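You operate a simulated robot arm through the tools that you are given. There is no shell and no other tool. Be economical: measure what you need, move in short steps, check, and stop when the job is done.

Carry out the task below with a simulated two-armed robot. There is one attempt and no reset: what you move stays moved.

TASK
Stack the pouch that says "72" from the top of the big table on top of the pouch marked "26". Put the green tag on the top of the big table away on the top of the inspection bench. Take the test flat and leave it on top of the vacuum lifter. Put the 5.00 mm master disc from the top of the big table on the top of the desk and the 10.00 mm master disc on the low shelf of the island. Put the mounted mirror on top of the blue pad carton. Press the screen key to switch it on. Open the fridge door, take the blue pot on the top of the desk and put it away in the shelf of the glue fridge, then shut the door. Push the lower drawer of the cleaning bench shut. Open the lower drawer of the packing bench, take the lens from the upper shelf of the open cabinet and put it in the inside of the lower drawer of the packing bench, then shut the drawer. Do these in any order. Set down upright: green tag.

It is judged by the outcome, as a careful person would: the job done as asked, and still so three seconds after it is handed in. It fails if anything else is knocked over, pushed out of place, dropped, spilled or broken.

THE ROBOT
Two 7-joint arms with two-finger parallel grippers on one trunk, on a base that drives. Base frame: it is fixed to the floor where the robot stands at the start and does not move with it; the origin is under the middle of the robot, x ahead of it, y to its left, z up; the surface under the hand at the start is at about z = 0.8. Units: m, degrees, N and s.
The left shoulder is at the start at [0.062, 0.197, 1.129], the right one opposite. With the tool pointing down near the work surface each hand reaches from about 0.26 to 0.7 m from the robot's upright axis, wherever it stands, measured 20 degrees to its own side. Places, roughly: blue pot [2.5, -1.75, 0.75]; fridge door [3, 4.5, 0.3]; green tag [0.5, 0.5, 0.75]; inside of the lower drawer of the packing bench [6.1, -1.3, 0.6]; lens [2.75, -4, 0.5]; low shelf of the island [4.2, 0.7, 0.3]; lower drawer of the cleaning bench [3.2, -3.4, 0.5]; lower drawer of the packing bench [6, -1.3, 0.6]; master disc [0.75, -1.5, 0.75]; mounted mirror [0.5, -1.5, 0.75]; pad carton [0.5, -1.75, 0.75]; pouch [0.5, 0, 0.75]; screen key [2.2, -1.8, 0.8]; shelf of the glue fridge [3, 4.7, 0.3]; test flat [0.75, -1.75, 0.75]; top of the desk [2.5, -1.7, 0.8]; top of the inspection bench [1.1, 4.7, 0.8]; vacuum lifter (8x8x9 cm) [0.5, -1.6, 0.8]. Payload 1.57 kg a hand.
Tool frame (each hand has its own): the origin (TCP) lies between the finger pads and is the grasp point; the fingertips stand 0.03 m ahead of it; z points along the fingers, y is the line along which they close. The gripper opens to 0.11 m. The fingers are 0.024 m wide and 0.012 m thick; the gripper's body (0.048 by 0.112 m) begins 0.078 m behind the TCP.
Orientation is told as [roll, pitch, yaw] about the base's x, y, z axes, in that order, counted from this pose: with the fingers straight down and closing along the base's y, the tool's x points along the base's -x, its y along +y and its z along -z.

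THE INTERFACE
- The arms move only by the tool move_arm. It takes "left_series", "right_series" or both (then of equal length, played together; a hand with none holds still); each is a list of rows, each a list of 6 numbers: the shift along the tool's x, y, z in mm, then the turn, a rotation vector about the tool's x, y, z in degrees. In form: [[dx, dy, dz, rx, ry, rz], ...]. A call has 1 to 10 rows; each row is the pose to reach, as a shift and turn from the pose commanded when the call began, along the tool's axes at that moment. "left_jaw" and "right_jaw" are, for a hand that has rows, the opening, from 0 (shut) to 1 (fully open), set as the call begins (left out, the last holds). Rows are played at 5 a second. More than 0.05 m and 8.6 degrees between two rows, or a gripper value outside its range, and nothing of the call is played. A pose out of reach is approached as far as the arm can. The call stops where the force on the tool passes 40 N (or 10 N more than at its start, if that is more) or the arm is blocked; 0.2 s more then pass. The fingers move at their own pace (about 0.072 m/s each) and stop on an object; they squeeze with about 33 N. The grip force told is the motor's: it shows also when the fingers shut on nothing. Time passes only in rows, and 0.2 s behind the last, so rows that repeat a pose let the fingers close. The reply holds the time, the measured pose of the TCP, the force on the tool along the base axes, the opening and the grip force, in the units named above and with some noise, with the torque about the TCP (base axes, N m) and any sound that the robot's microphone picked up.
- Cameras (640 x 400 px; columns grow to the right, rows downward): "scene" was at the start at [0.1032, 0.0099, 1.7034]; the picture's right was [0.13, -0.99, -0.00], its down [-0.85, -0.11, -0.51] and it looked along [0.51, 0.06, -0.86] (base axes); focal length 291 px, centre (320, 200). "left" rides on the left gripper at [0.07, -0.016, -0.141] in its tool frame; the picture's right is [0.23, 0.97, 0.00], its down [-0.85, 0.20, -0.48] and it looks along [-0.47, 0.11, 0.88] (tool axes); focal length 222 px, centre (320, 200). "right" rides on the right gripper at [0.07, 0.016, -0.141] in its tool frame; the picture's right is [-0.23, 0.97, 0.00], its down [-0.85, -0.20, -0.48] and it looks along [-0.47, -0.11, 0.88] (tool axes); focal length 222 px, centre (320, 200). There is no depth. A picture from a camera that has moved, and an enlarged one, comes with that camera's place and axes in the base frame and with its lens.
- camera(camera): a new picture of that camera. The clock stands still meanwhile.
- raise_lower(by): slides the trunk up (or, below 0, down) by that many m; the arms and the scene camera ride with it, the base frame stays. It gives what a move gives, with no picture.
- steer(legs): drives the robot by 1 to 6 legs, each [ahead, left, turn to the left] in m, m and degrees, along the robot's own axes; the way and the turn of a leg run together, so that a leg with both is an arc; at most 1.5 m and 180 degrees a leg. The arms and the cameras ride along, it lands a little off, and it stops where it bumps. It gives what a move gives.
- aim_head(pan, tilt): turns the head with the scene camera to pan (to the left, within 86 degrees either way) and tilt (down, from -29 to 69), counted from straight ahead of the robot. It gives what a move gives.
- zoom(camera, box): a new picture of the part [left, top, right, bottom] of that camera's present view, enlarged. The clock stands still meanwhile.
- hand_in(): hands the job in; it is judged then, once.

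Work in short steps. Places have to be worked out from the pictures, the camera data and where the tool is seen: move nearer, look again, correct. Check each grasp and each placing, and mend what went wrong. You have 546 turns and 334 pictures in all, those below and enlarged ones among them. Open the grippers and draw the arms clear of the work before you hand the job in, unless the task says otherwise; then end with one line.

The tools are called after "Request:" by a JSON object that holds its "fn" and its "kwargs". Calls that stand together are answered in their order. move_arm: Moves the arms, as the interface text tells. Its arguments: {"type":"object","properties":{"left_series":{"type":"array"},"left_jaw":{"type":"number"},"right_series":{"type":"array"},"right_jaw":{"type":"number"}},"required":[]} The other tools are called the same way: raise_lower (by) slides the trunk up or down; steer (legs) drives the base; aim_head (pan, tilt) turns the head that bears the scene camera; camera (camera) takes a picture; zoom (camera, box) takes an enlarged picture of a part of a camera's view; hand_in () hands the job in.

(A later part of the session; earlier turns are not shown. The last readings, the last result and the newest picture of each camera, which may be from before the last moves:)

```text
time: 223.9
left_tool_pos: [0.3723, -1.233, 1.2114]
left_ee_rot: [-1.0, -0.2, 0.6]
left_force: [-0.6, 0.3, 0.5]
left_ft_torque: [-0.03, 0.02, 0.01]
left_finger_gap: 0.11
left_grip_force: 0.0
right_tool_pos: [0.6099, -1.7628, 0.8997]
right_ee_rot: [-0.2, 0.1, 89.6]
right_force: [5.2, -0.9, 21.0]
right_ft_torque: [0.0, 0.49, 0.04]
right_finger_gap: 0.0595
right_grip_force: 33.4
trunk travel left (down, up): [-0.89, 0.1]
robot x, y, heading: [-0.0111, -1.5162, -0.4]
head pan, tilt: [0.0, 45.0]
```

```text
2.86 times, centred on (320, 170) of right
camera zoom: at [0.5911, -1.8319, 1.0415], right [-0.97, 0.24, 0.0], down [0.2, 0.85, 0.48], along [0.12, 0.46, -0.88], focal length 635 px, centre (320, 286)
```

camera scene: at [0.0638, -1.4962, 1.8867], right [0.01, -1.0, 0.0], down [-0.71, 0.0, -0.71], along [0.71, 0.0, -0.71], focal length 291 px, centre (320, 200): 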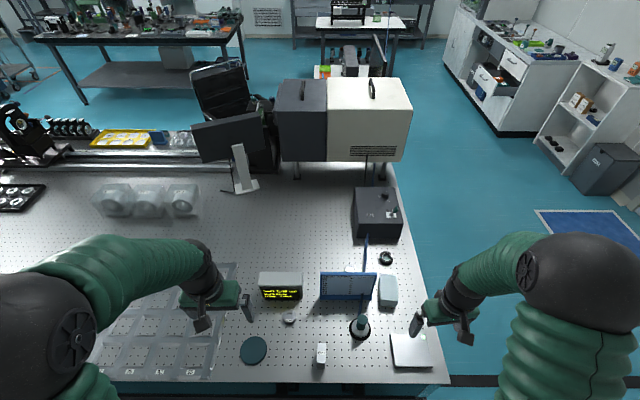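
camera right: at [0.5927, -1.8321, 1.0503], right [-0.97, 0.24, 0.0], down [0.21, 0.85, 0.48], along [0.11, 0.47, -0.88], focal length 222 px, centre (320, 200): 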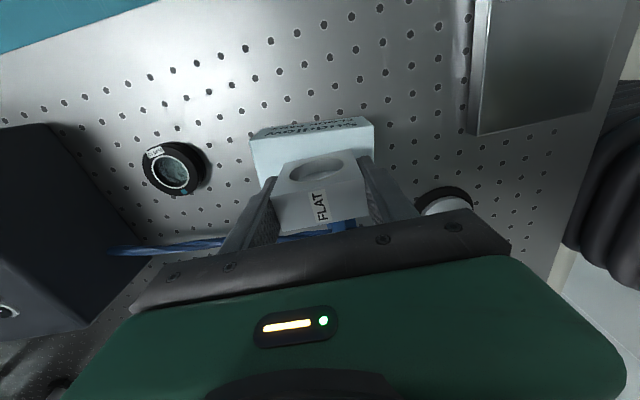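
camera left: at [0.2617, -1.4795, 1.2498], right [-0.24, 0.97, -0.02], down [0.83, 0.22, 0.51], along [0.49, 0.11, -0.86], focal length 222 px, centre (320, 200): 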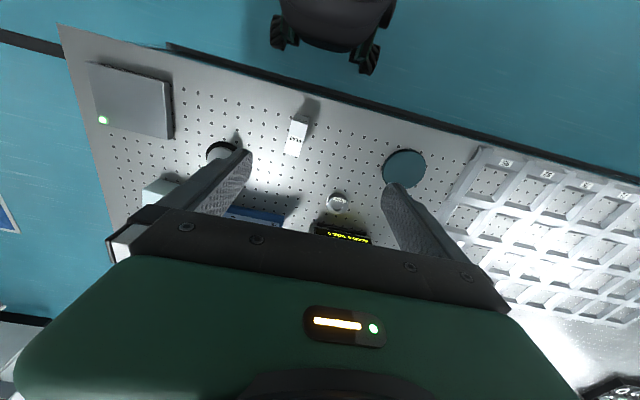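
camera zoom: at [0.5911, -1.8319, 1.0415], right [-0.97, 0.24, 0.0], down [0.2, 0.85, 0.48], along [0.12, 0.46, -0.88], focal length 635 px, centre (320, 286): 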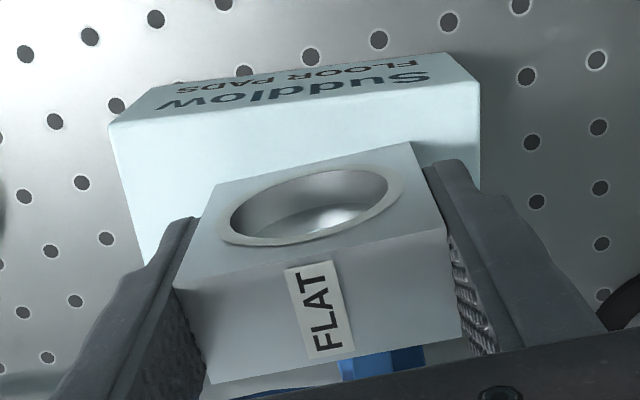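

Contact: the mirror sits on the carton. I relax the push slightly, open and rise.

Request:
{"fn": "move_arm", "kwargs": {"right_series": [[0, 0, -3, 0, 0, 0], [0, 0, -3, 0, 0, 0]]}}

Request:
{"fn": "move_arm", "kwargs": {"right_series": [[0, 0, 0, 0, 0, 0], [0, 0, 0, 0, 0, 0], [0, 0, 0, 0, 0, 0], [0, 0, 0, 0, 0, 0]], "right_jaw": 0.85}}

Request:
{"fn": "move_arm", "kwargs": {"right_series": [[0, 0, -40, 0, 0, 0], [0, 0, -85, 0, 0, 0], [0, 0, -130, 0, 0, 0], [0, 0, -170, 0, 0, 0]]}}

Request:
{"fn": "camera", "kwargs": {"camera": "right"}}

```text
time: 224.5
left_tool_pos: [0.3733, -1.2353, 1.2112]
left_ee_rot: [-0.9, -0.2, 0.5]
left_force: [0.3, -0.1, 0.4]
left_ft_torque: [-0.03, 0.0, 0.01]
left_finger_gap: 0.11
left_grip_force: 0.0
right_tool_pos: [0.6087, -1.7614, 0.8992]
right_ee_rot: [0.1, -0.1, 89.5]
right_force: [3.0, 0.3, 7.4]
right_ft_torque: [-0.09, -0.38, 0.01]
right_finger_gap: 0.0598
right_grip_force: 33.1
trunk travel left (down, up): [-0.89, 0.1]
robot x, y, heading: [-0.0061, -1.5171, -0.2]
head pan, tilt: [0.0, 45.0]
```

```text
time: 225.5
left_tool_pos: [0.3745, -1.2352, 1.2102]
left_ee_rot: [-0.9, -0.1, 0.5]
left_force: [0.0, 0.2, 0.5]
left_ft_torque: [0.01, -0.01, 0.04]
left_finger_gap: 0.1101
left_grip_force: 0.1
right_tool_pos: [0.6101, -1.7627, 0.899]
right_ee_rot: [0.1, -0.1, 89.4]
right_force: [0.2, -0.1, 0.2]
right_ft_torque: [-0.02, 0.02, 0.0]
right_finger_gap: 0.0935
right_grip_force: 0.0
trunk travel left (down, up): [-0.89, 0.1]
robot x, y, heading: [-0.0075, -1.516, -0.4]
head pan, tilt: [0.0, 45.0]
```

```text
time: 226.5
left_tool_pos: [0.3723, -1.2351, 1.2109]
left_ee_rot: [-0.9, -0.2, 0.6]
left_force: [0.7, -0.6, -0.1]
left_ft_torque: [-0.01, 0.02, 0.01]
left_finger_gap: 0.11
left_grip_force: 0.1
right_tool_pos: [0.6116, -1.7623, 1.0745]
right_ee_rot: [0.0, -0.2, 89.5]
right_force: [0.4, 0.1, 0.4]
right_ft_torque: [0.01, -0.02, -0.01]
right_finger_gap: 0.0935
right_grip_force: 0.2
trunk travel left (down, up): [-0.89, 0.1]
robot x, y, heading: [-0.0102, -1.5168, -0.3]
head pan, tilt: [0.0, 45.0]
```

```text
220 pictures are left
camera right: at [0.593, -1.8328, 1.2155], right [-0.97, 0.24, 0.0], down [0.21, 0.85, 0.48], along [0.11, 0.47, -0.88], focal length 222 px, centre (320, 200)
```

right: 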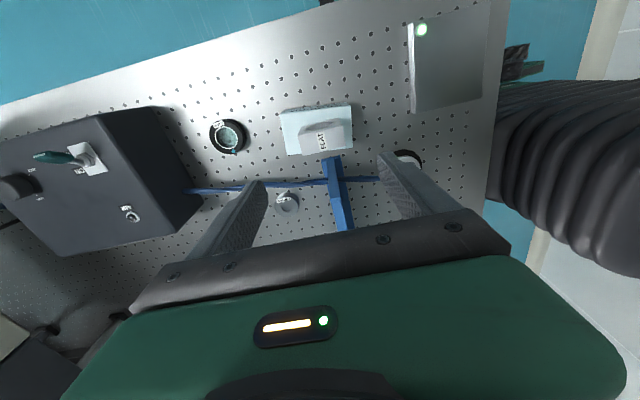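

The mirror stands on the carton. Next I pick the 5.00 mm disc with the left hand, at about (0.52, -1.38).

Request:
{"fn": "move_arm", "kwargs": {"left_series": [[-30, -29, 25, 0.2, 0, 0], [-60, -58, 60, 0.5, 0, 0], [-90, -87, 95, 0.9, 0, 0], [-120, -116, 130, 0.9, 0, 0], [-142, -145, 165, 0.9, 0, 0], [-142, -145, 200, 0.9, 0, 0]], "left_jaw": 1}}

Request:
{"fn": "camera", "kwargs": {"camera": "left"}}

```text
refused: row 2 steps farther than a row can; nothing moved
```

```text
219 pictures are left
camera left: at [0.3026, -1.2512, 1.3515], right [-0.24, 0.97, -0.02], down [0.85, 0.22, 0.48], along [0.47, 0.1, -0.88], focal length 222 px, centre (320, 200)
```

left: 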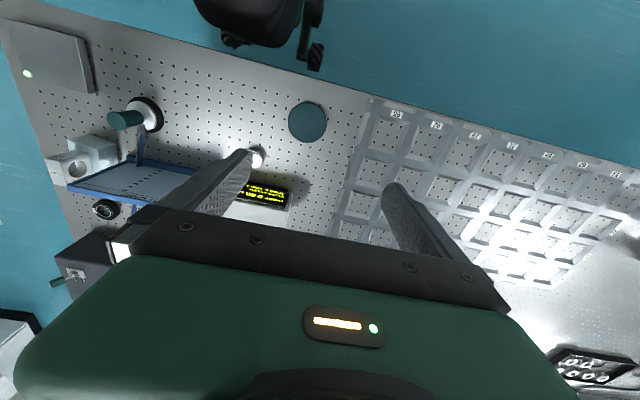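

Request:
{"fn": "move_arm", "kwargs": {"left_series": [[-20, -20, 28, -0.3, 0, 0], [-40, -41, 56, -0.6, 0, 0], [-60, -62, 84, -0.9, 0, 0], [-81, -83, 112, -0.9, 0, 0], [-102, -104, 140, -0.9, 0, 0], [-122, -125, 170, -0.9, 0, 0], [-142, -145, 200, -0.9, 0, 0]], "left_jaw": 1}}

Request:
{"fn": "camera", "kwargs": {"camera": "left"}}

```text
time: 228.1
left_tool_pos: [0.517, -1.3843, 1.0103]
left_ee_rot: [0.1, -0.2, 0.6]
left_force: [0.0, -0.1, 0.1]
left_ft_torque: [-0.02, 0.04, 0.01]
left_finger_gap: 0.1098
left_grip_force: 0.1
right_tool_pos: [0.6134, -1.764, 1.0712]
right_ee_rot: [0.1, -0.1, 89.5]
right_force: [0.0, 0.1, 0.6]
right_ft_torque: [0.01, 0.0, 0.0]
right_finger_gap: 0.0936
right_grip_force: 0.0
trunk travel left (down, up): [-0.89, 0.1]
robot x, y, heading: [-0.0086, -1.5142, -0.3]
head pan, tilt: [0.0, 45.0]
```

```text
218 pictures are left
camera left: at [0.4464, -1.4031, 1.1509], right [-0.24, 0.97, 0.0], down [0.85, 0.21, 0.48], along [0.47, 0.12, -0.88], focal length 222 px, centre (320, 200)
```

left: 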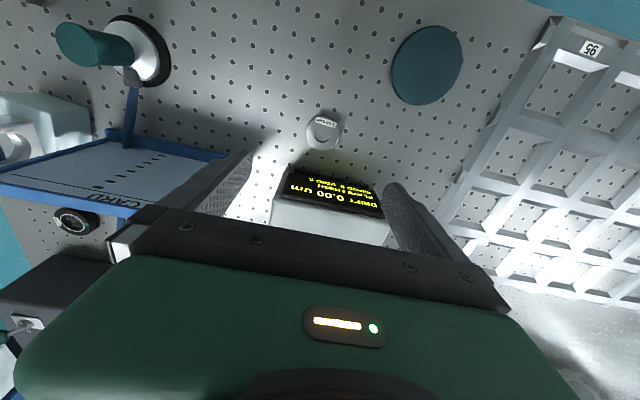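

Request:
{"fn": "move_arm", "kwargs": {"left_series": [[4, 0, 40, 0, 0, 0], [4, 0, 80, 0, 0, 0], [4, 0, 120, 0, 0, 0], [4, 0, 155, 0, 0, 0]]}}

Request:
{"fn": "zoom", "kwargs": {"camera": "left", "box": [200, 80, 460, 260]}}

```text
time: 229.1
left_tool_pos: [0.5121, -1.3835, 0.8551]
left_ee_rot: [0.1, -0.3, 0.6]
left_force: [0.0, 0.2, -0.1]
left_ft_torque: [-0.01, 0.0, 0.02]
left_finger_gap: 0.1098
left_grip_force: 0.0
right_tool_pos: [0.6117, -1.7627, 1.0723]
right_ee_rot: [0.0, -0.3, 89.5]
right_force: [0.2, 0.1, 0.2]
right_ft_torque: [0.04, 0.03, -0.01]
right_finger_gap: 0.0934
right_grip_force: 0.0
trunk travel left (down, up): [-0.89, 0.1]
robot x, y, heading: [-0.0087, -1.5207, -0.3]
head pan, tilt: [0.0, 45.0]
```

```text
2.22 times, centred on (330, 170) of left
camera zoom: at [0.4411, -1.4016, 0.9955], right [-0.24, 0.97, 0.0], down [0.85, 0.21, 0.48], along [0.47, 0.11, -0.88], focal length 494 px, centre (298, 267)
```

zoom: 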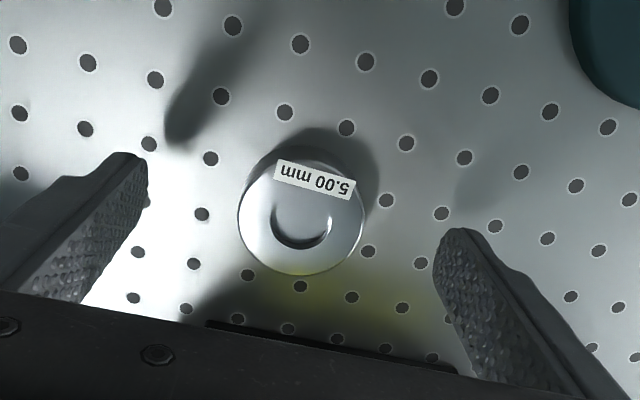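

Request:
{"fn": "move_arm", "kwargs": {"left_series": [[-7, 3, 10, 0, 0, 0], [-7, 3, 16, 0, 0, 0], [-7, 3, 20, 0, 0, 0], [-7, 3, 23, 0, 0, 0], [-7, 3, 26, 0, 0, 0]]}}

Request:
{"fn": "zoom", "kwargs": {"camera": "left", "box": [200, 80, 460, 260]}}

```text
time: 230.3
left_tool_pos: [0.52, -1.3801, 0.8313]
left_ee_rot: [0.2, -0.2, 0.6]
left_force: [0.0, 0.5, 0.9]
left_ft_torque: [0.01, -0.04, -0.02]
left_finger_gap: 0.11
left_grip_force: 0.1
right_tool_pos: [0.6114, -1.7629, 1.0728]
right_ee_rot: [0.0, -0.2, 89.5]
right_force: [0.7, 0.9, 0.1]
right_ft_torque: [-0.01, -0.01, 0.01]
right_finger_gap: 0.0933
right_grip_force: 0.0
trunk travel left (down, up): [-0.89, 0.1]
robot x, y, heading: [-0.0077, -1.5156, -0.2]
head pan, tilt: [0.0, 45.0]
```

```text
2.22 times, centred on (330, 170) of left
camera zoom: at [0.4498, -1.3985, 0.9712], right [-0.24, 0.97, 0.0], down [0.85, 0.21, 0.48], along [0.47, 0.11, -0.88], focal length 494 px, centre (298, 267)
```

zoom: 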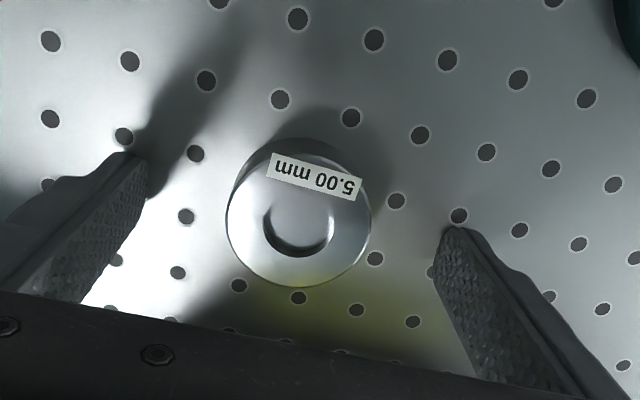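

Request:
{"fn": "move_arm", "kwargs": {"left_series": [[0, 0, 3, 0, 0, 0], [0, 0, 5, 0, 0, 0], [0, 0, 5, 0, 0, 0]]}}

Request:
{"fn": "move_arm", "kwargs": {"left_series": [[0, 0, 0, 0, 0, 0], [0, 0, 0, 0, 0, 0], [0, 0, 0, 0, 0, 0], [0, 0, 0, 0, 0, 0]], "left_jaw": 0}}

```text
time: 231.3
left_tool_pos: [0.5193, -1.3814, 0.8309]
left_ee_rot: [0.0, -0.4, 0.5]
left_force: [-10.5, 1.1, 29.7]
left_ft_torque: [-1.03, 0.66, -0.27]
left_finger_gap: 0.1086
left_grip_force: 0.0
right_tool_pos: [0.6081, -1.7622, 1.0748]
right_ee_rot: [-0.2, -0.2, 89.6]
right_force: [-0.1, -0.3, 0.6]
right_ft_torque: [0.0, 0.02, -0.03]
right_finger_gap: 0.0936
right_grip_force: 0.1
trunk travel left (down, up): [-0.89, 0.1]
robot x, y, heading: [-0.0102, -1.5161, -0.5]
head pan, tilt: [0.0, 45.0]
stopped in row 3 (left hand): the force on the tool passed its limit at 40 N (the readings are from after the stop); the commanded pose is now the measured one
```

```text
time: 232.3
left_tool_pos: [0.5219, -1.3836, 0.8287]
left_ee_rot: [0.0, -0.7, 0.6]
left_force: [3.6, -10.3, 31.9]
left_ft_torque: [-0.87, 0.14, 0.11]
left_finger_gap: 0.0492
left_grip_force: 33.1
right_tool_pos: [0.6077, -1.7653, 1.0736]
right_ee_rot: [-0.3, -0.3, 89.5]
right_force: [0.2, -0.3, -0.2]
right_ft_torque: [-0.01, 0.03, -0.04]
right_finger_gap: 0.0936
right_grip_force: 0.2
trunk travel left (down, up): [-0.89, 0.1]
robot x, y, heading: [-0.0098, -1.5168, -0.3]
head pan, tilt: [0.0, 45.0]
```

Table top is at z≈0.80; the disc is gripped (49 mm). I lift and check.

Request:
{"fn": "move_arm", "kwargs": {"left_series": [[0, 0, -40, 0, 0, 0], [0, 0, -85, 0, 0, 0], [0, 0, -130, 0, 0, 0], [0, 0, -175, 0, 0, 0], [0, 0, -220, 0, 0, 0]]}}

Request:
{"fn": "zoom", "kwargs": {"camera": "left", "box": [200, 80, 460, 260]}}

```text
time: 233.5
left_tool_pos: [0.5193, -1.3794, 1.0481]
left_ee_rot: [0.1, -0.3, 0.6]
left_force: [0.1, 0.7, -2.4]
left_ft_torque: [0.01, -0.06, 0.02]
left_finger_gap: 0.0487
left_grip_force: 33.1
right_tool_pos: [0.6104, -1.762, 1.0733]
right_ee_rot: [-0.1, -0.2, 89.5]
right_force: [0.3, 0.2, -0.4]
right_ft_torque: [-0.02, 0.03, -0.01]
right_finger_gap: 0.0935
right_grip_force: 0.0
trunk travel left (down, up): [-0.89, 0.1]
robot x, y, heading: [-0.0087, -1.5196, -0.3]
head pan, tilt: [0.0, 45.0]
```

```text
2.22 times, centred on (330, 170) of left
camera zoom: at [0.4489, -1.3975, 1.1874], right [-0.24, 0.97, 0.0], down [0.85, 0.21, 0.48], along [0.47, 0.11, -0.88], focal length 494 px, centre (298, 267)
```

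zoom: 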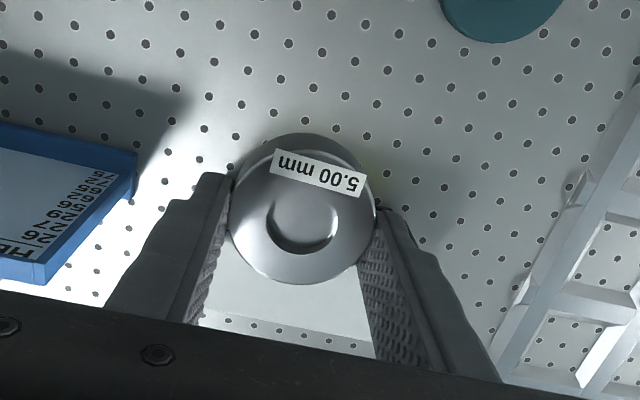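

Held. I retract both hands high and drive around to the table's right end.

Request:
{"fn": "move_arm", "kwargs": {"left_series": [[25, 13, -25, 0, 0, 0], [50, 26, -50, 0, 0, 0], [75, 40, -75, 0, 0, 0], [100, 53, -100, 0, 0, 0], [125, 66, -125, 0, 0, 0], [150, 80, -150, 0, 0, 0], [150, 80, -150, 0, 0, 0]], "right_series": [[0, 20, -30, 0, 0, 0], [0, 55, -60, 0, 0, 0], [0, 90, -90, 0, 0, 0], [0, 130, -110, 0, 0, 0], [0, 170, -120, 0, 0, 0], [0, 205, -130, 0, 0, 0], [0, 235, -130, 0, 0, 0]], "right_jaw": 1}}

Request:
{"fn": "steer", "kwargs": {"legs": [[-0.05, -0.82, 0], [0, 0, 90], [0, -0.7, 0]]}}

Request:
{"fn": "aim_head", "kwargs": {"pan": 0, "tilt": 55}}

Request:
{"fn": "camera", "kwargs": {"camera": "scene"}}

```text
time: 235.1
left_tool_pos: [0.3668, -1.2982, 1.1943]
left_ee_rot: [0.0, -0.3, 0.7]
left_force: [-1.4, -0.3, -2.2]
left_ft_torque: [0.02, -0.01, 0.03]
left_finger_gap: 0.0491
left_grip_force: 33.1
right_tool_pos: [0.3738, -1.7613, 1.2012]
right_ee_rot: [0.0, -0.3, 89.5]
right_force: [-0.2, -0.4, -0.5]
right_ft_torque: [0.0, -0.01, 0.0]
right_finger_gap: 0.1101
right_grip_force: 0.0
trunk travel left (down, up): [-0.89, 0.1]
robot x, y, heading: [-0.0063, -1.5154, -0.3]
head pan, tilt: [0.0, 45.0]
```

```text
time: 246.6
left_tool_pos: [0.4265, -1.9475, 1.193]
left_ee_rot: [-0.2, -0.4, 88.2]
left_force: [0.2, 0.4, -2.0]
left_ft_torque: [-0.01, -0.01, 0.01]
left_finger_gap: 0.049
left_grip_force: 33.0
right_tool_pos: [0.8895, -1.9598, 1.2004]
right_ee_rot: [-0.1, 0.0, 177.2]
right_force: [0.5, 0.3, 0.5]
right_ft_torque: [-0.04, -0.02, -0.01]
right_finger_gap: 0.1103
right_grip_force: 0.1
trunk travel left (down, up): [-0.89, 0.1]
robot x, y, heading: [0.6318, -2.3373, 87.5]
head pan, tilt: [0.0, 45.0]
```

```text
time: 247.3
left_tool_pos: [0.4322, -1.95, 1.1956]
left_ee_rot: [0.1, -0.4, 88.2]
left_force: [0.6, 0.0, -1.5]
left_ft_torque: [0.0, 0.0, 0.01]
left_finger_gap: 0.0491
left_grip_force: 32.8
right_tool_pos: [0.8948, -1.9619, 1.1999]
right_ee_rot: [-0.1, -0.2, 177.2]
right_force: [-0.3, -0.8, -0.2]
right_ft_torque: [-0.01, 0.0, -0.02]
right_finger_gap: 0.1101
right_grip_force: 0.1
trunk travel left (down, up): [-0.89, 0.1]
robot x, y, heading: [0.6359, -2.3335, 87.3]
head pan, tilt: [0.0, 55.0]
```

```text
214 pictures are left
camera scene: at [0.6421, -2.2264, 1.8734], right [1.0, -0.04, 0.0], down [-0.04, -0.82, -0.57], along [0.02, 0.57, -0.82], focal length 291 px, centre (320, 200)
```

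scene: 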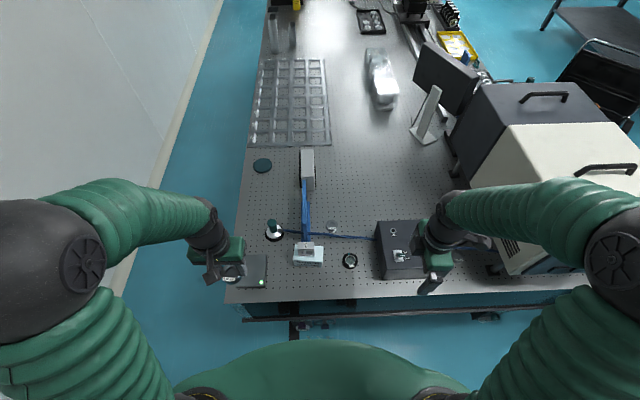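

Request:
{"fn": "steer", "kwargs": {"legs": [[0.11, 0, 2.5]]}}

Request:
{"fn": "zoom", "kwargs": {"camera": "scene", "box": [220, 220, 380, 330]}}

```text
time: 248.5
left_tool_pos: [0.414, -1.8581, 1.198]
left_ee_rot: [0.0, -0.9, 90.9]
left_force: [0.3, -0.9, -2.0]
left_ft_torque: [0.01, 0.0, -0.02]
left_finger_gap: 0.049
left_grip_force: 33.0
right_tool_pos: [0.8781, -1.8496, 1.2035]
right_ee_rot: [-0.6, -0.1, 179.7]
right_force: [-0.3, -0.5, 0.0]
right_ft_torque: [0.04, -0.01, 0.0]
right_finger_gap: 0.1102
right_grip_force: 0.0
trunk travel left (down, up): [-0.89, 0.1]
robot x, y, heading: [0.6297, -2.2217, 90.0]
head pan, tilt: [0.0, 55.0]
```

```text
3.64 times, centred on (300, 275) of scene
camera zoom: at [0.6341, -2.1327, 1.8744], right [1.0, 0.0, 0.0], down [0.0, -0.81, -0.58], along [0.0, 0.58, -0.81], focal length 1058 px, centre (393, -73)
```

zoom: 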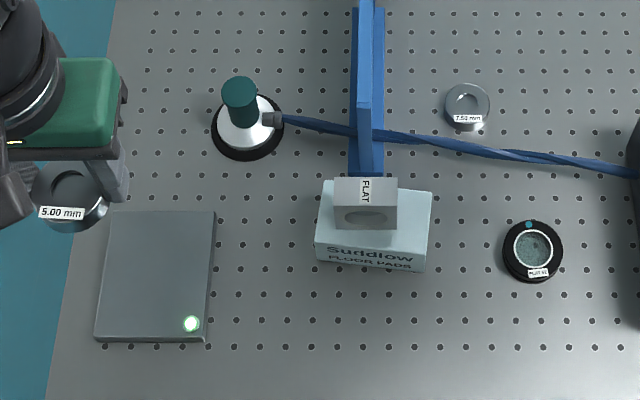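

That other disc reads 7.50 mm, so the 10.00 mm disc is elsewhere — to be found later. Now the right hand goes above the test flat.

Request:
{"fn": "move_arm", "kwargs": {"right_series": [[-25, -18, 35, 0, 0, 0], [-50, -36, 70, 0, 0, 0], [-75, -54, 105, 0, 0, 0], [-100, -70, 140, 0, 0, 0], [-100, -70, 185, 0, 0, 0]]}}

Request:
{"fn": "camera", "kwargs": {"camera": "right"}}

```text
time: 249.7
left_tool_pos: [0.4158, -1.8471, 1.1959]
left_ee_rot: [0.0, -0.3, 90.6]
left_force: [-0.2, -0.6, -2.4]
left_ft_torque: [0.0, -0.01, 0.01]
left_finger_gap: 0.0487
left_grip_force: 33.5
right_tool_pos: [0.7784, -1.7681, 1.0117]
right_ee_rot: [0.0, -0.1, 179.6]
right_force: [0.3, -0.8, 0.0]
right_ft_torque: [0.04, 0.0, -0.01]
right_finger_gap: 0.1098
right_grip_force: 0.1
trunk travel left (down, up): [-0.89, 0.1]
robot x, y, heading: [0.6341, -2.2227, 89.9]
head pan, tilt: [0.0, 55.0]
```

```text
212 pictures are left
camera right: at [0.8483, -1.7861, 1.1545], right [-0.23, -0.97, 0.0], down [-0.85, 0.2, 0.48], along [-0.47, 0.11, -0.88], focal length 222 px, centre (320, 200)
```

right: 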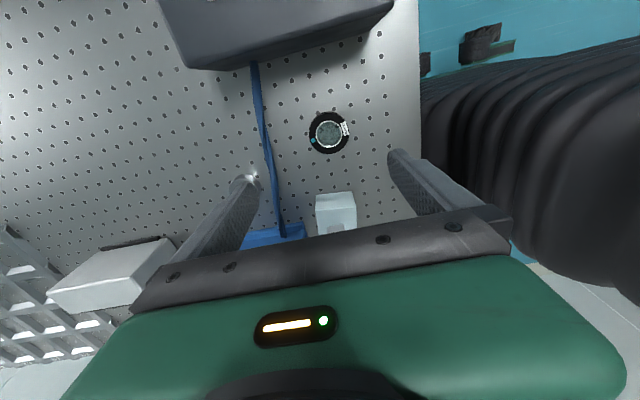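

Request:
{"fn": "move_arm", "kwargs": {"right_series": [[-2, 7, 40, 0, 0, 0], [-2, 14, 80, 0, 0, 0], [-2, 14, 120, 0, 0, 0], [-2, 14, 150, 0, 0, 0]]}}

Request:
{"fn": "zoom", "kwargs": {"camera": "right", "box": [200, 80, 460, 260]}}

```text
time: 250.7
left_tool_pos: [0.4154, -1.8489, 1.1943]
left_ee_rot: [0.0, -0.4, 90.9]
left_force: [0.0, 0.5, -2.6]
left_ft_torque: [0.0, 0.0, 0.02]
left_finger_gap: 0.0488
left_grip_force: 33.2
right_tool_pos: [0.7753, -1.7835, 0.8641]
right_ee_rot: [-0.1, -0.2, 179.7]
right_force: [0.0, -0.2, 1.3]
right_ft_torque: [0.02, 0.01, 0.0]
right_finger_gap: 0.1101
right_grip_force: 0.1
trunk travel left (down, up): [-0.89, 0.1]
robot x, y, heading: [0.6353, -2.2219, 89.9]
head pan, tilt: [0.0, 55.0]
```

```text
2.22 times, centred on (330, 170) of right
camera zoom: at [0.8457, -1.8005, 1.0064], right [-0.23, -0.97, 0.0], down [-0.85, 0.2, 0.48], along [-0.47, 0.11, -0.88], focal length 494 px, centre (298, 267)
```

zoom: 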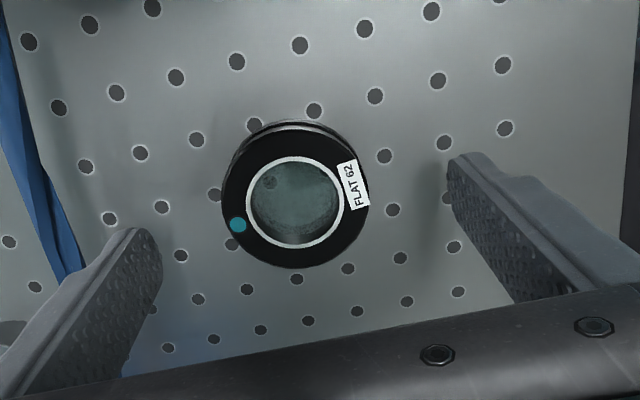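

"FLAT 62" is the test flat. I descend and grip.

Request:
{"fn": "move_arm", "kwargs": {"right_series": [[-3, 0, 15, 0, 0, 0], [-3, 0, 26, 0, 0, 0], [-3, 0, 30, 0, 0, 0]]}}

Request:
{"fn": "move_arm", "kwargs": {"right_series": [[0, 0, 0, 0, 0, 0], [0, 0, 0, 0, 0, 0], [0, 0, 0, 0, 0, 0], [0, 0, 0, 0, 0, 0]], "right_jaw": 0}}

Request:
{"fn": "move_arm", "kwargs": {"right_series": [[0, 0, -40, 0, 0, 0], [0, 0, -85, 0, 0, 0], [0, 0, -130, 0, 0, 0], [0, 0, -175, 0, 0, 0]]}}

Request:
{"fn": "zoom", "kwargs": {"camera": "right", "box": [200, 80, 460, 260]}}

```text
time: 251.5
left_tool_pos: [0.4142, -1.8488, 1.1944]
left_ee_rot: [0.0, -0.4, 90.8]
left_force: [-0.9, 0.5, -1.8]
left_ft_torque: [0.01, -0.01, -0.02]
left_finger_gap: 0.0488
left_grip_force: 32.5
right_tool_pos: [0.7734, -1.7834, 0.8352]
right_ee_rot: [-0.1, -0.2, 179.7]
right_force: [0.5, -0.3, -0.5]
right_ft_torque: [-0.04, -0.04, -0.01]
right_finger_gap: 0.1101
right_grip_force: 0.1
trunk travel left (down, up): [-0.89, 0.1]
robot x, y, heading: [0.6361, -2.2208, 90.2]
head pan, tilt: [0.0, 55.0]
```

```text
time: 252.5
left_tool_pos: [0.4162, -1.8484, 1.1961]
left_ee_rot: [0.0, -0.4, 90.8]
left_force: [-0.8, 0.9, -1.4]
left_ft_torque: [0.0, 0.02, 0.04]
left_finger_gap: 0.049
left_grip_force: 33.1
right_tool_pos: [0.7726, -1.7827, 0.8355]
right_ee_rot: [-0.1, -0.1, 179.7]
right_force: [0.3, 0.1, -0.7]
right_ft_torque: [0.01, -0.01, 0.02]
right_finger_gap: 0.0581
right_grip_force: 33.4
trunk travel left (down, up): [-0.89, 0.1]
robot x, y, heading: [0.6343, -2.2208, 90.1]
head pan, tilt: [0.0, 55.0]
```

```text
time: 253.5
left_tool_pos: [0.415, -1.8492, 1.1952]
left_ee_rot: [0.0, -0.3, 90.7]
left_force: [-0.5, 0.0, -3.2]
left_ft_torque: [0.02, -0.03, -0.01]
left_finger_gap: 0.0488
left_grip_force: 33.1
right_tool_pos: [0.7738, -1.7853, 1.0087]
right_ee_rot: [-0.1, -0.1, 179.7]
right_force: [1.1, 0.1, -0.8]
right_ft_torque: [0.04, -0.01, -0.06]
right_finger_gap: 0.0583
right_grip_force: 32.7
trunk travel left (down, up): [-0.89, 0.1]
robot x, y, heading: [0.6345, -2.2256, 90.0]
head pan, tilt: [0.0, 55.0]
```

```text
2.22 times, centred on (330, 170) of right
camera zoom: at [0.8431, -1.8022, 1.1503], right [-0.23, -0.97, 0.0], down [-0.85, 0.2, 0.48], along [-0.47, 0.11, -0.88], focal length 494 px, centre (298, 267)
```

zoom: 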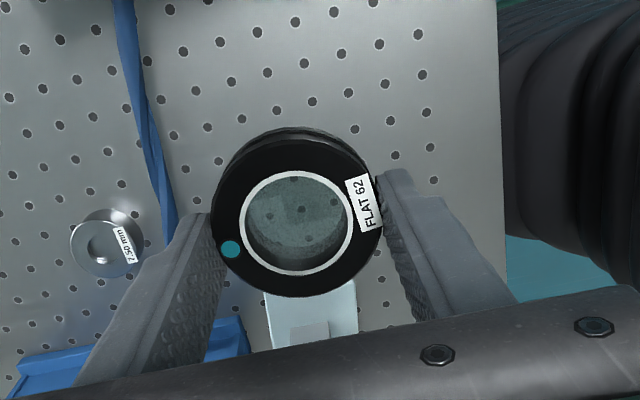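

Gripped (58 mm). I carry it toward the vacuum lifter knob at about (0.477, -1.650), moving the left hand aside, and stop above.

Request:
{"fn": "move_arm", "kwargs": {"right_series": [[-20, -10, -40, 0, 0, 0], [-60, -28, -55, 0, 0, 0], [-105, -47, -55, 0, 0, 0], [-150, -66, -55, 0, 0, 0], [-190, -85, -55, 0, 0, 0], [-230, -104, -55, 0, 0, 0], [-265, -120, -55, 0, 0, 0], [-300, -135, -55, 0, 0, 0]], "left_series": [[20, 25, 0, 0, 0, 0], [40, 50, 0, 0, 0, 0], [60, 75, 0, 0, 0, 0], [80, 90, 0, 0, 0, 0], [80, 90, 0, 0, 0, 0], [80, 90, 0, 0, 0, 0], [80, 90, 0, 0, 0, 0], [80, 90, 0, 0, 0, 0]]}}

Request:
{"fn": "camera", "kwargs": {"camera": "right"}}

Request:
{"fn": "zoom", "kwargs": {"camera": "scene", "box": [200, 160, 400, 300]}}

```text
time: 255.3
left_tool_pos: [0.3245, -1.9283, 1.1969]
left_ee_rot: [-0.2, -0.4, 90.8]
left_force: [-0.8, -0.6, -2.6]
left_ft_torque: [0.03, 0.01, -0.02]
left_finger_gap: 0.0488
left_grip_force: 33.2
right_tool_pos: [0.4855, -1.6456, 1.0678]
right_ee_rot: [-0.1, -0.1, 178.3]
right_force: [0.5, -0.7, -1.5]
right_ft_torque: [-0.01, -0.02, -0.01]
right_finger_gap: 0.058
right_grip_force: 33.0
right hand out of reach, approached as far as the arm can: row 8
trunk travel left (down, up): [-0.89, 0.1]
robot x, y, heading: [0.6358, -2.2227, 90.0]
head pan, tilt: [0.0, 55.0]
```

```text
209 pictures are left
camera right: at [0.5548, -1.6652, 1.2104], right [-0.26, -0.97, 0.0], down [-0.85, 0.22, 0.48], along [-0.46, 0.13, -0.88], focal length 222 px, centre (320, 200)
```

right: 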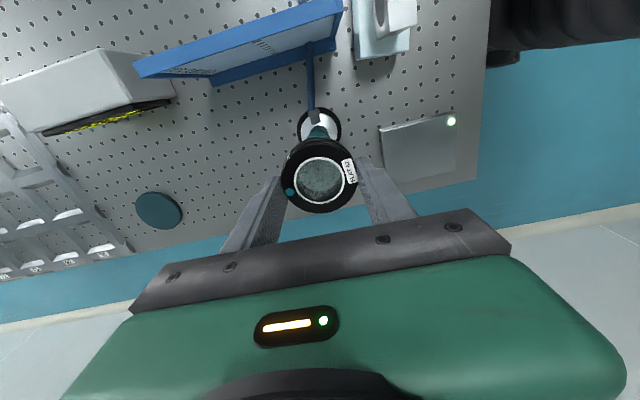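

```text
2.86 times, centred on (300, 230) of scene
camera zoom: at [0.6294, -2.1142, 1.8764], right [1.0, 0.0, 0.0], down [0.0, -0.82, -0.57], along [0.0, 0.57, -0.82], focal length 831 px, centre (377, 114)
```

zoom: 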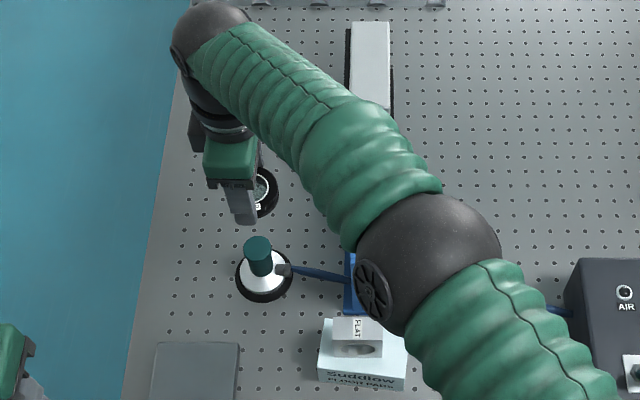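

The arm is near its limit there; I shift the base left 0.08 m, which also shows the lifter unobstructed.

Request:
{"fn": "steer", "kwargs": {"legs": [[0, 0.08, 0]]}}

Request:
{"fn": "camera", "kwargs": {"camera": "right"}}

```text
time: 256.4
left_tool_pos: [0.276, -1.93, 1.1966]
left_ee_rot: [1.1, -0.5, 90.3]
left_force: [1.3, 0.9, -2.5]
left_ft_torque: [-0.02, -0.05, 0.01]
left_finger_gap: 0.0492
left_grip_force: 32.8
right_tool_pos: [0.4264, -1.6495, 1.0611]
right_ee_rot: [0.2, -1.2, 179.1]
right_force: [1.9, 0.5, 1.1]
right_ft_torque: [0.01, 0.21, 0.0]
right_finger_gap: 0.0584
right_grip_force: 32.9
trunk travel left (down, up): [-0.89, 0.1]
robot x, y, heading: [0.5608, -2.2249, 89.9]
head pan, tilt: [0.0, 55.0]
```

```text
207 pictures are left
camera right: at [0.4988, -1.6671, 1.2023], right [-0.24, -0.97, 0.01], down [-0.84, 0.21, 0.5], along [-0.48, 0.12, -0.87], focal length 222 px, centre (320, 200)
```

right: 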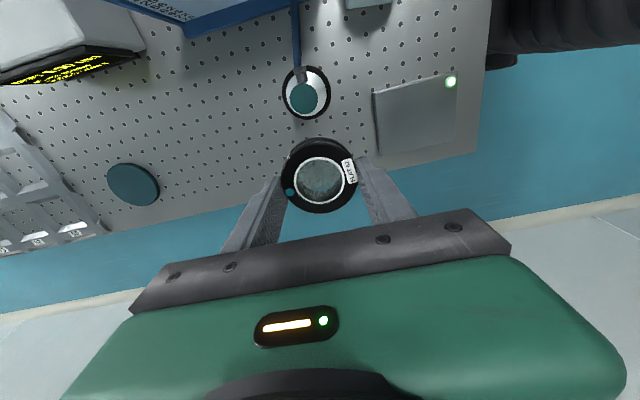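

From one picture: the knob is +42 mm in x and +10 mm in y from the held disc. I align and descend to just above.

Request:
{"fn": "move_arm", "kwargs": {"right_series": [[20, -5, 0, 0, 0.6, 0], [42, -10, 0, 0, 1.2, 0], [42, -10, 40, 0, 1.2, 0], [42, -10, 80, 0, 1.2, 0], [42, -10, 105, 0, 1.2, 0]]}}

Request:
{"fn": "zoom", "kwargs": {"camera": "right", "box": [220, 80, 420, 240]}}

Request:
{"fn": "zoom", "kwargs": {"camera": "scene", "box": [240, 190, 360, 280]}}

```text
time: 257.6
left_tool_pos: [0.2679, -1.9319, 1.1984]
left_ee_rot: [0.7, -0.6, 90.4]
left_force: [0.1, -0.7, -3.2]
left_ft_torque: [0.02, -0.01, 0.04]
left_finger_gap: 0.049
left_grip_force: 33.2
right_tool_pos: [0.4669, -1.6486, 0.9586]
right_ee_rot: [0.1, 0.6, 178.7]
right_force: [0.3, 0.0, -1.3]
right_ft_torque: [0.06, 0.01, 0.01]
right_finger_gap: 0.0581
right_grip_force: 33.5
right hand out of reach, approached as far as the arm can: row 5
trunk travel left (down, up): [-0.89, 0.1]
robot x, y, heading: [0.5569, -2.2224, 90.1]
head pan, tilt: [0.0, 55.0]
```

```text
2.50 times, centred on (320, 160) of right
camera zoom: at [0.5349, -1.6663, 1.1027], right [-0.25, -0.97, 0.0], down [-0.85, 0.22, 0.47], along [-0.46, 0.12, -0.88], focal length 555 px, centre (320, 300)
```

zoom: 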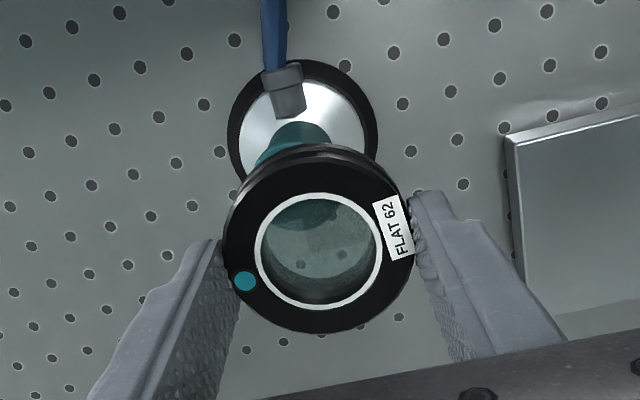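

```text
4.44 times, centred on (300, 235) of scene
camera zoom: at [0.5754, -2.1148, 1.8735], right [1.0, 0.0, -0.01], down [-0.01, -0.82, -0.57], along [0.0, 0.57, -0.82], focal length 1293 px, centre (409, 44)
```

zoom: 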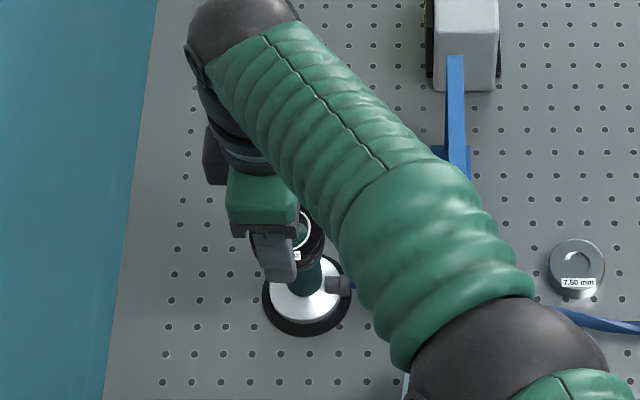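

Nearly centred: +10 mm in x, +5 mm in y remain. I shift, then use the trunk for the last descent.

Request:
{"fn": "move_arm", "kwargs": {"right_series": [[10, -5, 0, 0, -0.6, 0], [10, -5, 0, 0, -0.6, 0]]}}

Request:
{"fn": "raise_lower", "kwargs": {"by": -0.025}}

Request:
{"fn": "zoom", "kwargs": {"camera": "right", "box": [220, 80, 420, 240]}}

```text
time: 258.2
left_tool_pos: [0.2779, -1.9291, 1.1993]
left_ee_rot: [1.1, -0.6, 90.2]
left_force: [0.4, 0.0, -2.2]
left_ft_torque: [0.02, 0.05, -0.02]
left_finger_gap: 0.049
left_grip_force: 33.1
right_tool_pos: [0.4812, -1.6411, 0.9587]
right_ee_rot: [0.1, -0.4, 178.9]
right_force: [0.0, -0.3, -0.8]
right_ft_torque: [-0.02, 0.04, -0.01]
right_finger_gap: 0.0582
right_grip_force: 32.7
trunk travel left (down, up): [-0.89, 0.1]
robot x, y, heading: [0.5594, -2.2277, 89.8]
head pan, tilt: [0.0, 55.0]
```

```text
time: 258.9
left_tool_pos: [0.2602, -1.931, 1.1707]
left_ee_rot: [0.3, -0.5, 90.4]
left_force: [0.4, -0.3, -3.1]
left_ft_torque: [0.02, 0.03, 0.01]
left_finger_gap: 0.0488
left_grip_force: 33.1
right_tool_pos: [0.4676, -1.6407, 0.9338]
right_ee_rot: [0.1, 0.3, 179.2]
right_force: [-0.1, -0.1, -0.5]
right_ft_torque: [0.04, 0.02, -0.02]
right_finger_gap: 0.0582
right_grip_force: 32.9
trunk travel left (down, up): [-0.865, 0.125]
robot x, y, heading: [0.5559, -2.2209, 89.7]
head pan, tilt: [0.0, 55.0]
```

```text
2.50 times, centred on (320, 160) of right
camera zoom: at [0.5347, -1.6587, 1.0756], right [-0.24, -0.97, 0.0], down [-0.85, 0.21, 0.47], along [-0.46, 0.11, -0.88], focal length 555 px, centre (320, 300)
```

zoom: 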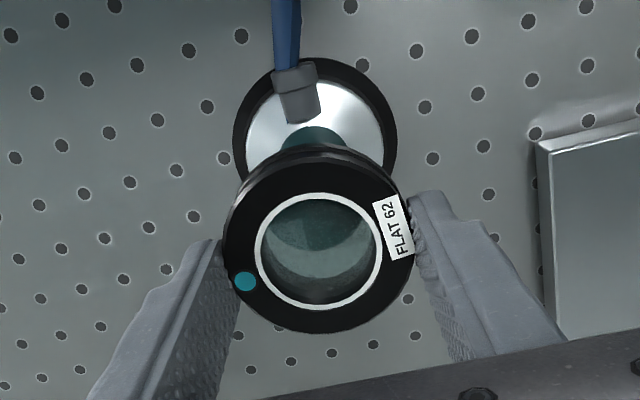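

Through the glass the knob shows ~7 mm further in +x. I correct and lower with the trunk in small steps.

Request:
{"fn": "move_arm", "kwargs": {"right_series": [[7, 1, 0, 0, 0, 0], [7, 1, 0, 0, 0, 0], [7, 1, 0, 0, 0, 0], [7, 1, 0, 0, 0, 0], [7, 1, 0, 0, 0, 0]]}}

Request:
{"fn": "zoom", "kwargs": {"camera": "right", "box": [220, 80, 420, 240]}}

```text
time: 260.1
left_tool_pos: [0.2693, -1.9285, 1.1731]
left_ee_rot: [0.8, -0.5, 90.3]
left_force: [0.4, -0.6, -2.3]
left_ft_torque: [0.02, -0.01, -0.01]
left_finger_gap: 0.0489
left_grip_force: 33.0
right_tool_pos: [0.4814, -1.6416, 0.9325]
right_ee_rot: [0.2, -0.1, 179.1]
right_force: [-0.1, 0.4, -0.2]
right_ft_torque: [-0.01, 0.01, -0.01]
right_finger_gap: 0.0582
right_grip_force: 32.8
right hand out of reach, approached as far as the arm can: row 1, 2, 3, 4, 5
trunk travel left (down, up): [-0.865, 0.125]
robot x, y, heading: [0.5571, -2.2231, 89.9]
head pan, tilt: [0.0, 55.0]
```

```text
2.50 times, centred on (320, 160) of right
camera zoom: at [0.5498, -1.6584, 1.0749], right [-0.24, -0.97, 0.0], down [-0.85, 0.22, 0.48], along [-0.47, 0.11, -0.88], focal length 555 px, centre (320, 300)
```

zoom: 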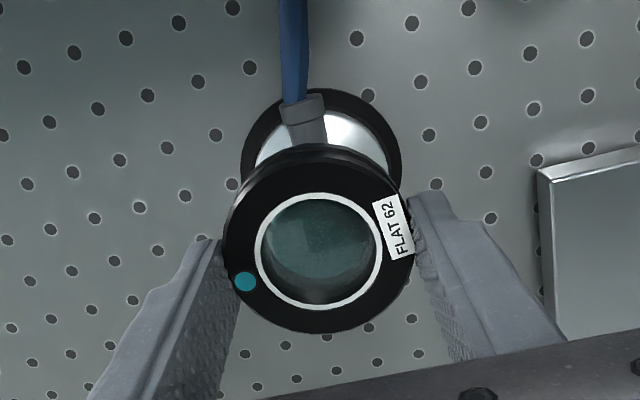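

Well centred now. I lower by the trunk to contact.

Request:
{"fn": "raise_lower", "kwargs": {"by": -0.006}}

Request:
{"fn": "raise_lower", "kwargs": {"by": -0.003}}

```text
time: 260.6
left_tool_pos: [0.2614, -1.9302, 1.1651]
left_ee_rot: [0.4, -0.5, 90.4]
left_force: [0.6, 0.5, -3.2]
left_ft_torque: [-0.02, 0.03, -0.03]
left_finger_gap: 0.0487
left_grip_force: 32.5
right_tool_pos: [0.4732, -1.6406, 0.9259]
right_ee_rot: [0.3, 0.3, 179.1]
right_force: [-0.2, -0.7, -1.2]
right_ft_torque: [-0.02, 0.0, 0.02]
right_finger_gap: 0.0581
right_grip_force: 32.9
trunk travel left (down, up): [-0.859, 0.131]
robot x, y, heading: [0.5602, -2.2257, 89.9]
head pan, tilt: [0.0, 55.0]
```

```text
time: 261.1
left_tool_pos: [0.2625, -1.9303, 1.1638]
left_ee_rot: [0.4, -0.4, 90.4]
left_force: [-0.1, 0.1, -3.3]
left_ft_torque: [0.03, -0.01, 0.0]
left_finger_gap: 0.0488
left_grip_force: 33.3
right_tool_pos: [0.4764, -1.641, 0.9224]
right_ee_rot: [0.2, 0.2, 179.1]
right_force: [0.3, -0.6, 0.2]
right_ft_torque: [-0.01, 0.01, 0.0]
right_finger_gap: 0.0584
right_grip_force: 32.9
trunk travel left (down, up): [-0.856, 0.134]
robot x, y, heading: [0.562, -2.2249, 89.8]
head pan, tilt: [0.0, 55.0]
```

Request:
{"fn": "raise_lower", "kwargs": {"by": -0.003}}

Request:
{"fn": "zoom", "kwargs": {"camera": "right", "box": [220, 80, 420, 240]}}

```text
time: 261.7
left_tool_pos: [0.2634, -1.9317, 1.1606]
left_ee_rot: [0.5, -0.5, 90.4]
left_force: [0.0, 0.1, -1.8]
left_ft_torque: [-0.05, -0.01, -0.02]
left_finger_gap: 0.0488
left_grip_force: 32.9
right_tool_pos: [0.4752, -1.6418, 0.9226]
right_ee_rot: [0.0, -0.1, 179.0]
right_force: [-3.8, 0.6, 17.0]
right_ft_torque: [-0.02, 0.18, -0.08]
right_finger_gap: 0.0583
right_grip_force: 32.9
trunk travel left (down, up): [-0.853, 0.137]
robot x, y, heading: [0.5585, -2.2205, 89.8]
head pan, tilt: [0.0, 55.0]
```

```text
2.50 times, centred on (320, 160) of right
camera zoom: at [0.5437, -1.6594, 1.0654], right [-0.24, -0.97, 0.0], down [-0.85, 0.21, 0.48], along [-0.47, 0.12, -0.88], focal length 555 px, centre (320, 300)
```

zoom: 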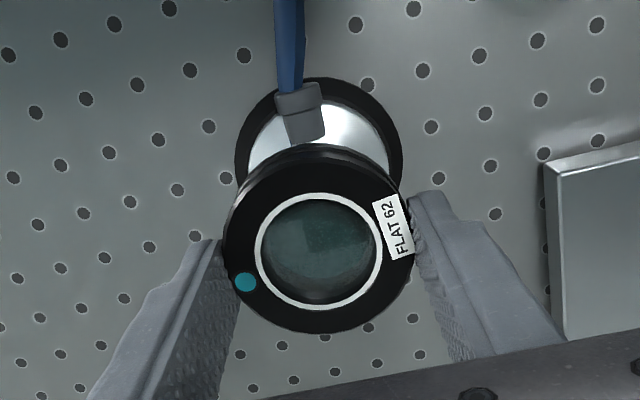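

Contact with the knob, well centred. I open the fingers and raise by the trunk.

Request:
{"fn": "move_arm", "kwargs": {"right_series": [[0, 0, 0, 0, 0, 0], [0, 0, 0, 0, 0, 0], [0, 0, 0, 0, 0, 0], [0, 0, 0, 0, 0, 0]], "right_jaw": 0.9}}

Request:
{"fn": "raise_lower", "kwargs": {"by": 0.13}}

Request:
{"fn": "camera", "kwargs": {"camera": "right"}}

```text
time: 262.7
left_tool_pos: [0.2635, -1.9296, 1.1592]
left_ee_rot: [0.4, -0.5, 90.4]
left_force: [0.3, 0.4, -3.1]
left_ft_torque: [0.04, -0.01, 0.0]
left_finger_gap: 0.0487
left_grip_force: 33.2
right_tool_pos: [0.4759, -1.6405, 0.9206]
right_ee_rot: [0.2, 0.2, 179.0]
right_force: [-0.3, -0.9, -0.1]
right_ft_torque: [-0.01, -0.01, 0.01]
right_finger_gap: 0.099
right_grip_force: 0.1
trunk travel left (down, up): [-0.853, 0.137]
robot x, y, heading: [0.5604, -2.2221, 89.7]
head pan, tilt: [0.0, 55.0]
```

```text
time: 264.2
left_tool_pos: [0.2629, -1.9299, 1.2899]
left_ee_rot: [0.4, -0.5, 90.5]
left_force: [0.0, 0.2, -2.7]
left_ft_torque: [0.01, 0.02, 0.0]
left_finger_gap: 0.049
left_grip_force: 33.1
right_tool_pos: [0.4757, -1.642, 1.0503]
right_ee_rot: [0.2, 0.2, 179.1]
right_force: [-0.3, 0.0, 0.7]
right_ft_torque: [-0.04, -0.03, 0.01]
right_finger_gap: 0.0992
right_grip_force: 0.0
trunk travel left (down, up): [-0.983, 0.007]
robot x, y, heading: [0.5564, -2.2229, 89.8]
head pan, tilt: [0.0, 55.0]
```

```text
201 pictures are left
camera right: at [0.5438, -1.6583, 1.1927], right [-0.24, -0.97, 0.0], down [-0.85, 0.21, 0.48], along [-0.46, 0.11, -0.88], focal length 222 px, centre (320, 200)
```

right: 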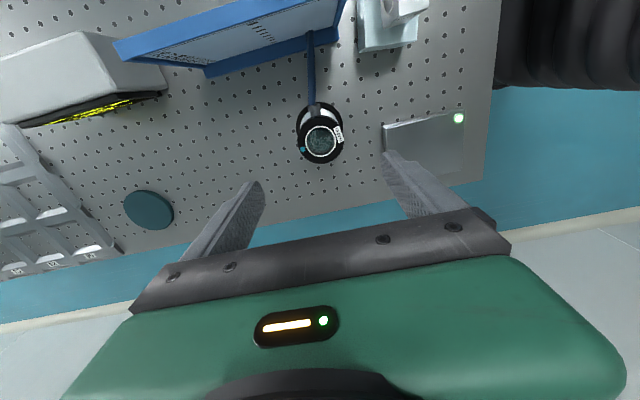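

The test flat sits on the lifter. I retract the right hand and look for the desk.

Request:
{"fn": "move_arm", "kwargs": {"right_series": [[0, 0, -45, 0, 0, 0], [0, 0, -90, 0, 0, 0], [45, 10, -100, 0, 0, 0], [90, 30, -100, 0, 0, 0], [130, 55, -100, 0, 0, 0], [170, 80, -100, 0, 0, 0], [205, 110, -100, 0, 0, 0], [240, 140, -100, 0, 0, 0], [275, 170, -100, 0, 0, 0]]}}

Request:
{"fn": "steer", "kwargs": {"legs": [[-0.2, 0, 0], [0, -0.5, 0]]}}

Request:
{"fn": "aim_head", "kwargs": {"pan": -70, "tilt": 22}}

Request:
{"fn": "camera", "kwargs": {"camera": "scene"}}

```text
time: 266.2
left_tool_pos: [0.2677, -1.93, 1.2913]
left_ee_rot: [0.6, -0.5, 90.4]
left_force: [0.3, 0.5, -2.8]
left_ft_torque: [0.03, 0.01, -0.01]
left_finger_gap: 0.0491
left_grip_force: 33.2
right_tool_pos: [0.7223, -1.563, 1.0805]
right_ee_rot: [0.6, 0.0, 179.1]
right_force: [0.0, -0.9, 0.3]
right_ft_torque: [0.01, 0.02, 0.01]
right_finger_gap: 0.0994
right_grip_force: 0.1
right hand out of reach, approached as far as the arm can: row 1, 2, 3, 4, 5, 6, 7, 8, 9
trunk travel left (down, up): [-0.983, 0.007]
robot x, y, heading: [0.5596, -2.2225, 89.9]
head pan, tilt: [0.0, 55.0]
```

```text
time: 270.1
left_tool_pos: [0.7058, -2.1348, 1.2872]
left_ee_rot: [-0.2, -0.9, 90.5]
left_force: [0.2, 0.6, -2.1]
left_ft_torque: [0.01, -0.03, 0.04]
left_finger_gap: 0.0487
left_grip_force: 32.9
right_tool_pos: [1.1561, -1.7708, 1.0831]
right_ee_rot: [1.0, 0.4, 179.4]
right_force: [-0.1, 0.1, 1.4]
right_ft_torque: [-0.02, -0.04, 0.04]
right_finger_gap: 0.099
right_grip_force: 0.0
trunk travel left (down, up): [-0.983, 0.007]
robot x, y, heading: [1.016, -2.4246, 90.0]
head pan, tilt: [0.0, 55.0]
stopped in leg 2: the force on the tool passed its limit at 56 N (the readings are from after the stop); the commanded pose is now the measured one
```

```text
time: 271.5
left_tool_pos: [0.7235, -2.1336, 1.2899]
left_ee_rot: [0.5, -0.7, 90.1]
left_force: [-0.2, 0.1, -2.2]
left_ft_torque: [0.05, 0.06, 0.02]
left_finger_gap: 0.0487
left_grip_force: 33.3
right_tool_pos: [1.1701, -1.7692, 1.0803]
right_ee_rot: [0.8, -0.2, 179.2]
right_force: [-0.4, 0.1, 0.3]
right_ft_torque: [0.02, 0.05, -0.03]
right_finger_gap: 0.0989
right_grip_force: 0.1
trunk travel left (down, up): [-0.983, 0.007]
robot x, y, heading: [1.0201, -2.424, 89.7]
head pan, tilt: [-70.0, 22.0]
```

```text
200 pictures are left
camera scene: at [1.1148, -2.3562, 2.0149], right [0.34, -0.94, 0.0], down [-0.36, -0.13, -0.93], along [0.87, 0.31, -0.38], focal length 291 px, centre (320, 200)
```

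scene: 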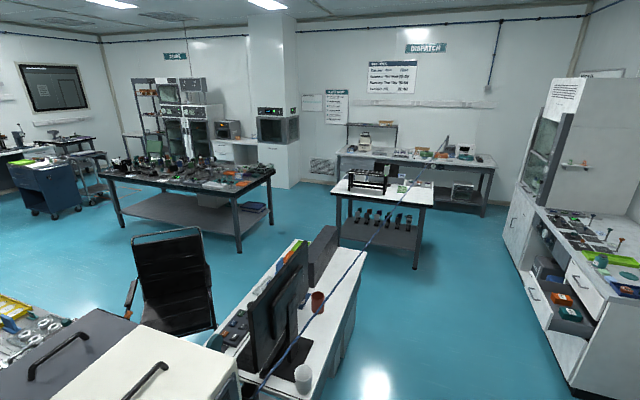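

The drive made the right hand touch something, because the retraction had been cut short. I look at what it touched before moving on.

Request:
{"fn": "camera", "kwargs": {"camera": "right"}}

Request:
{"fn": "aim_head", "kwargs": {"pan": 0, "tilt": 50}}

Request:
{"fn": "camera", "kwargs": {"camera": "scene"}}

```text
199 pictures are left
camera right: at [1.2393, -1.7842, 1.2239], right [-0.24, -0.97, 0.01], down [-0.85, 0.22, 0.48], along [-0.47, 0.1, -0.88], focal length 222 px, centre (320, 200)
```

right: 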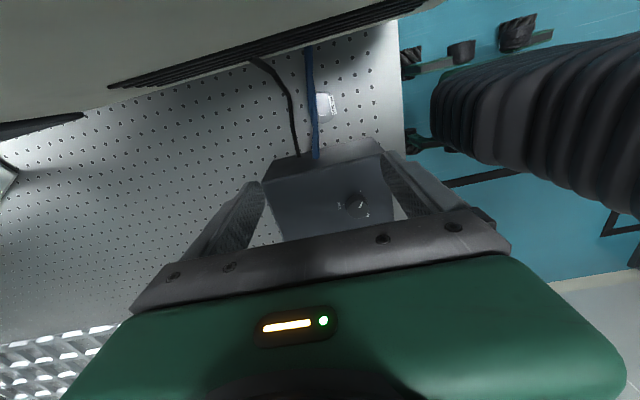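

```text
time: 272.9
left_tool_pos: [0.7147, -2.1348, 1.2877]
left_ee_rot: [0.1, -0.7, 90.3]
left_force: [0.4, 0.8, -2.5]
left_ft_torque: [0.02, -0.02, -0.03]
left_finger_gap: 0.0488
left_grip_force: 33.2
right_tool_pos: [1.1616, -1.7696, 1.0815]
right_ee_rot: [0.8, 0.1, 179.3]
right_force: [-0.1, 0.1, 0.4]
right_ft_torque: [0.01, 0.01, -0.03]
right_finger_gap: 0.0991
right_grip_force: 0.0
trunk travel left (down, up): [-0.983, 0.007]
robot x, y, heading: [1.0201, -2.4279, 89.7]
head pan, tilt: [0.0, 50.0]
```

```text
198 pictures are left
camera scene: at [1.0154, -2.3109, 1.9729], right [1.0, -0.01, 0.0], down [0.0, -0.77, -0.64], along [0.01, 0.64, -0.77], focal length 291 px, centre (320, 200)
```

scene: 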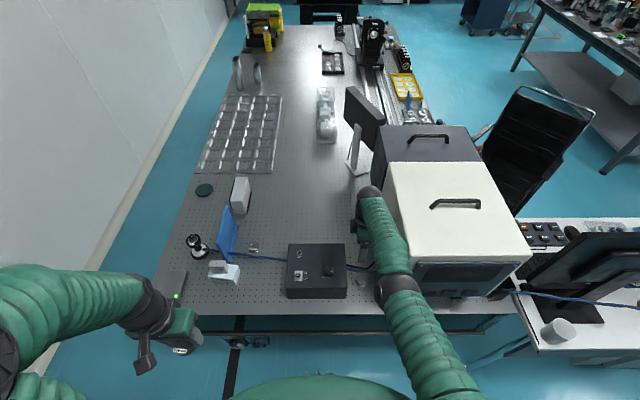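

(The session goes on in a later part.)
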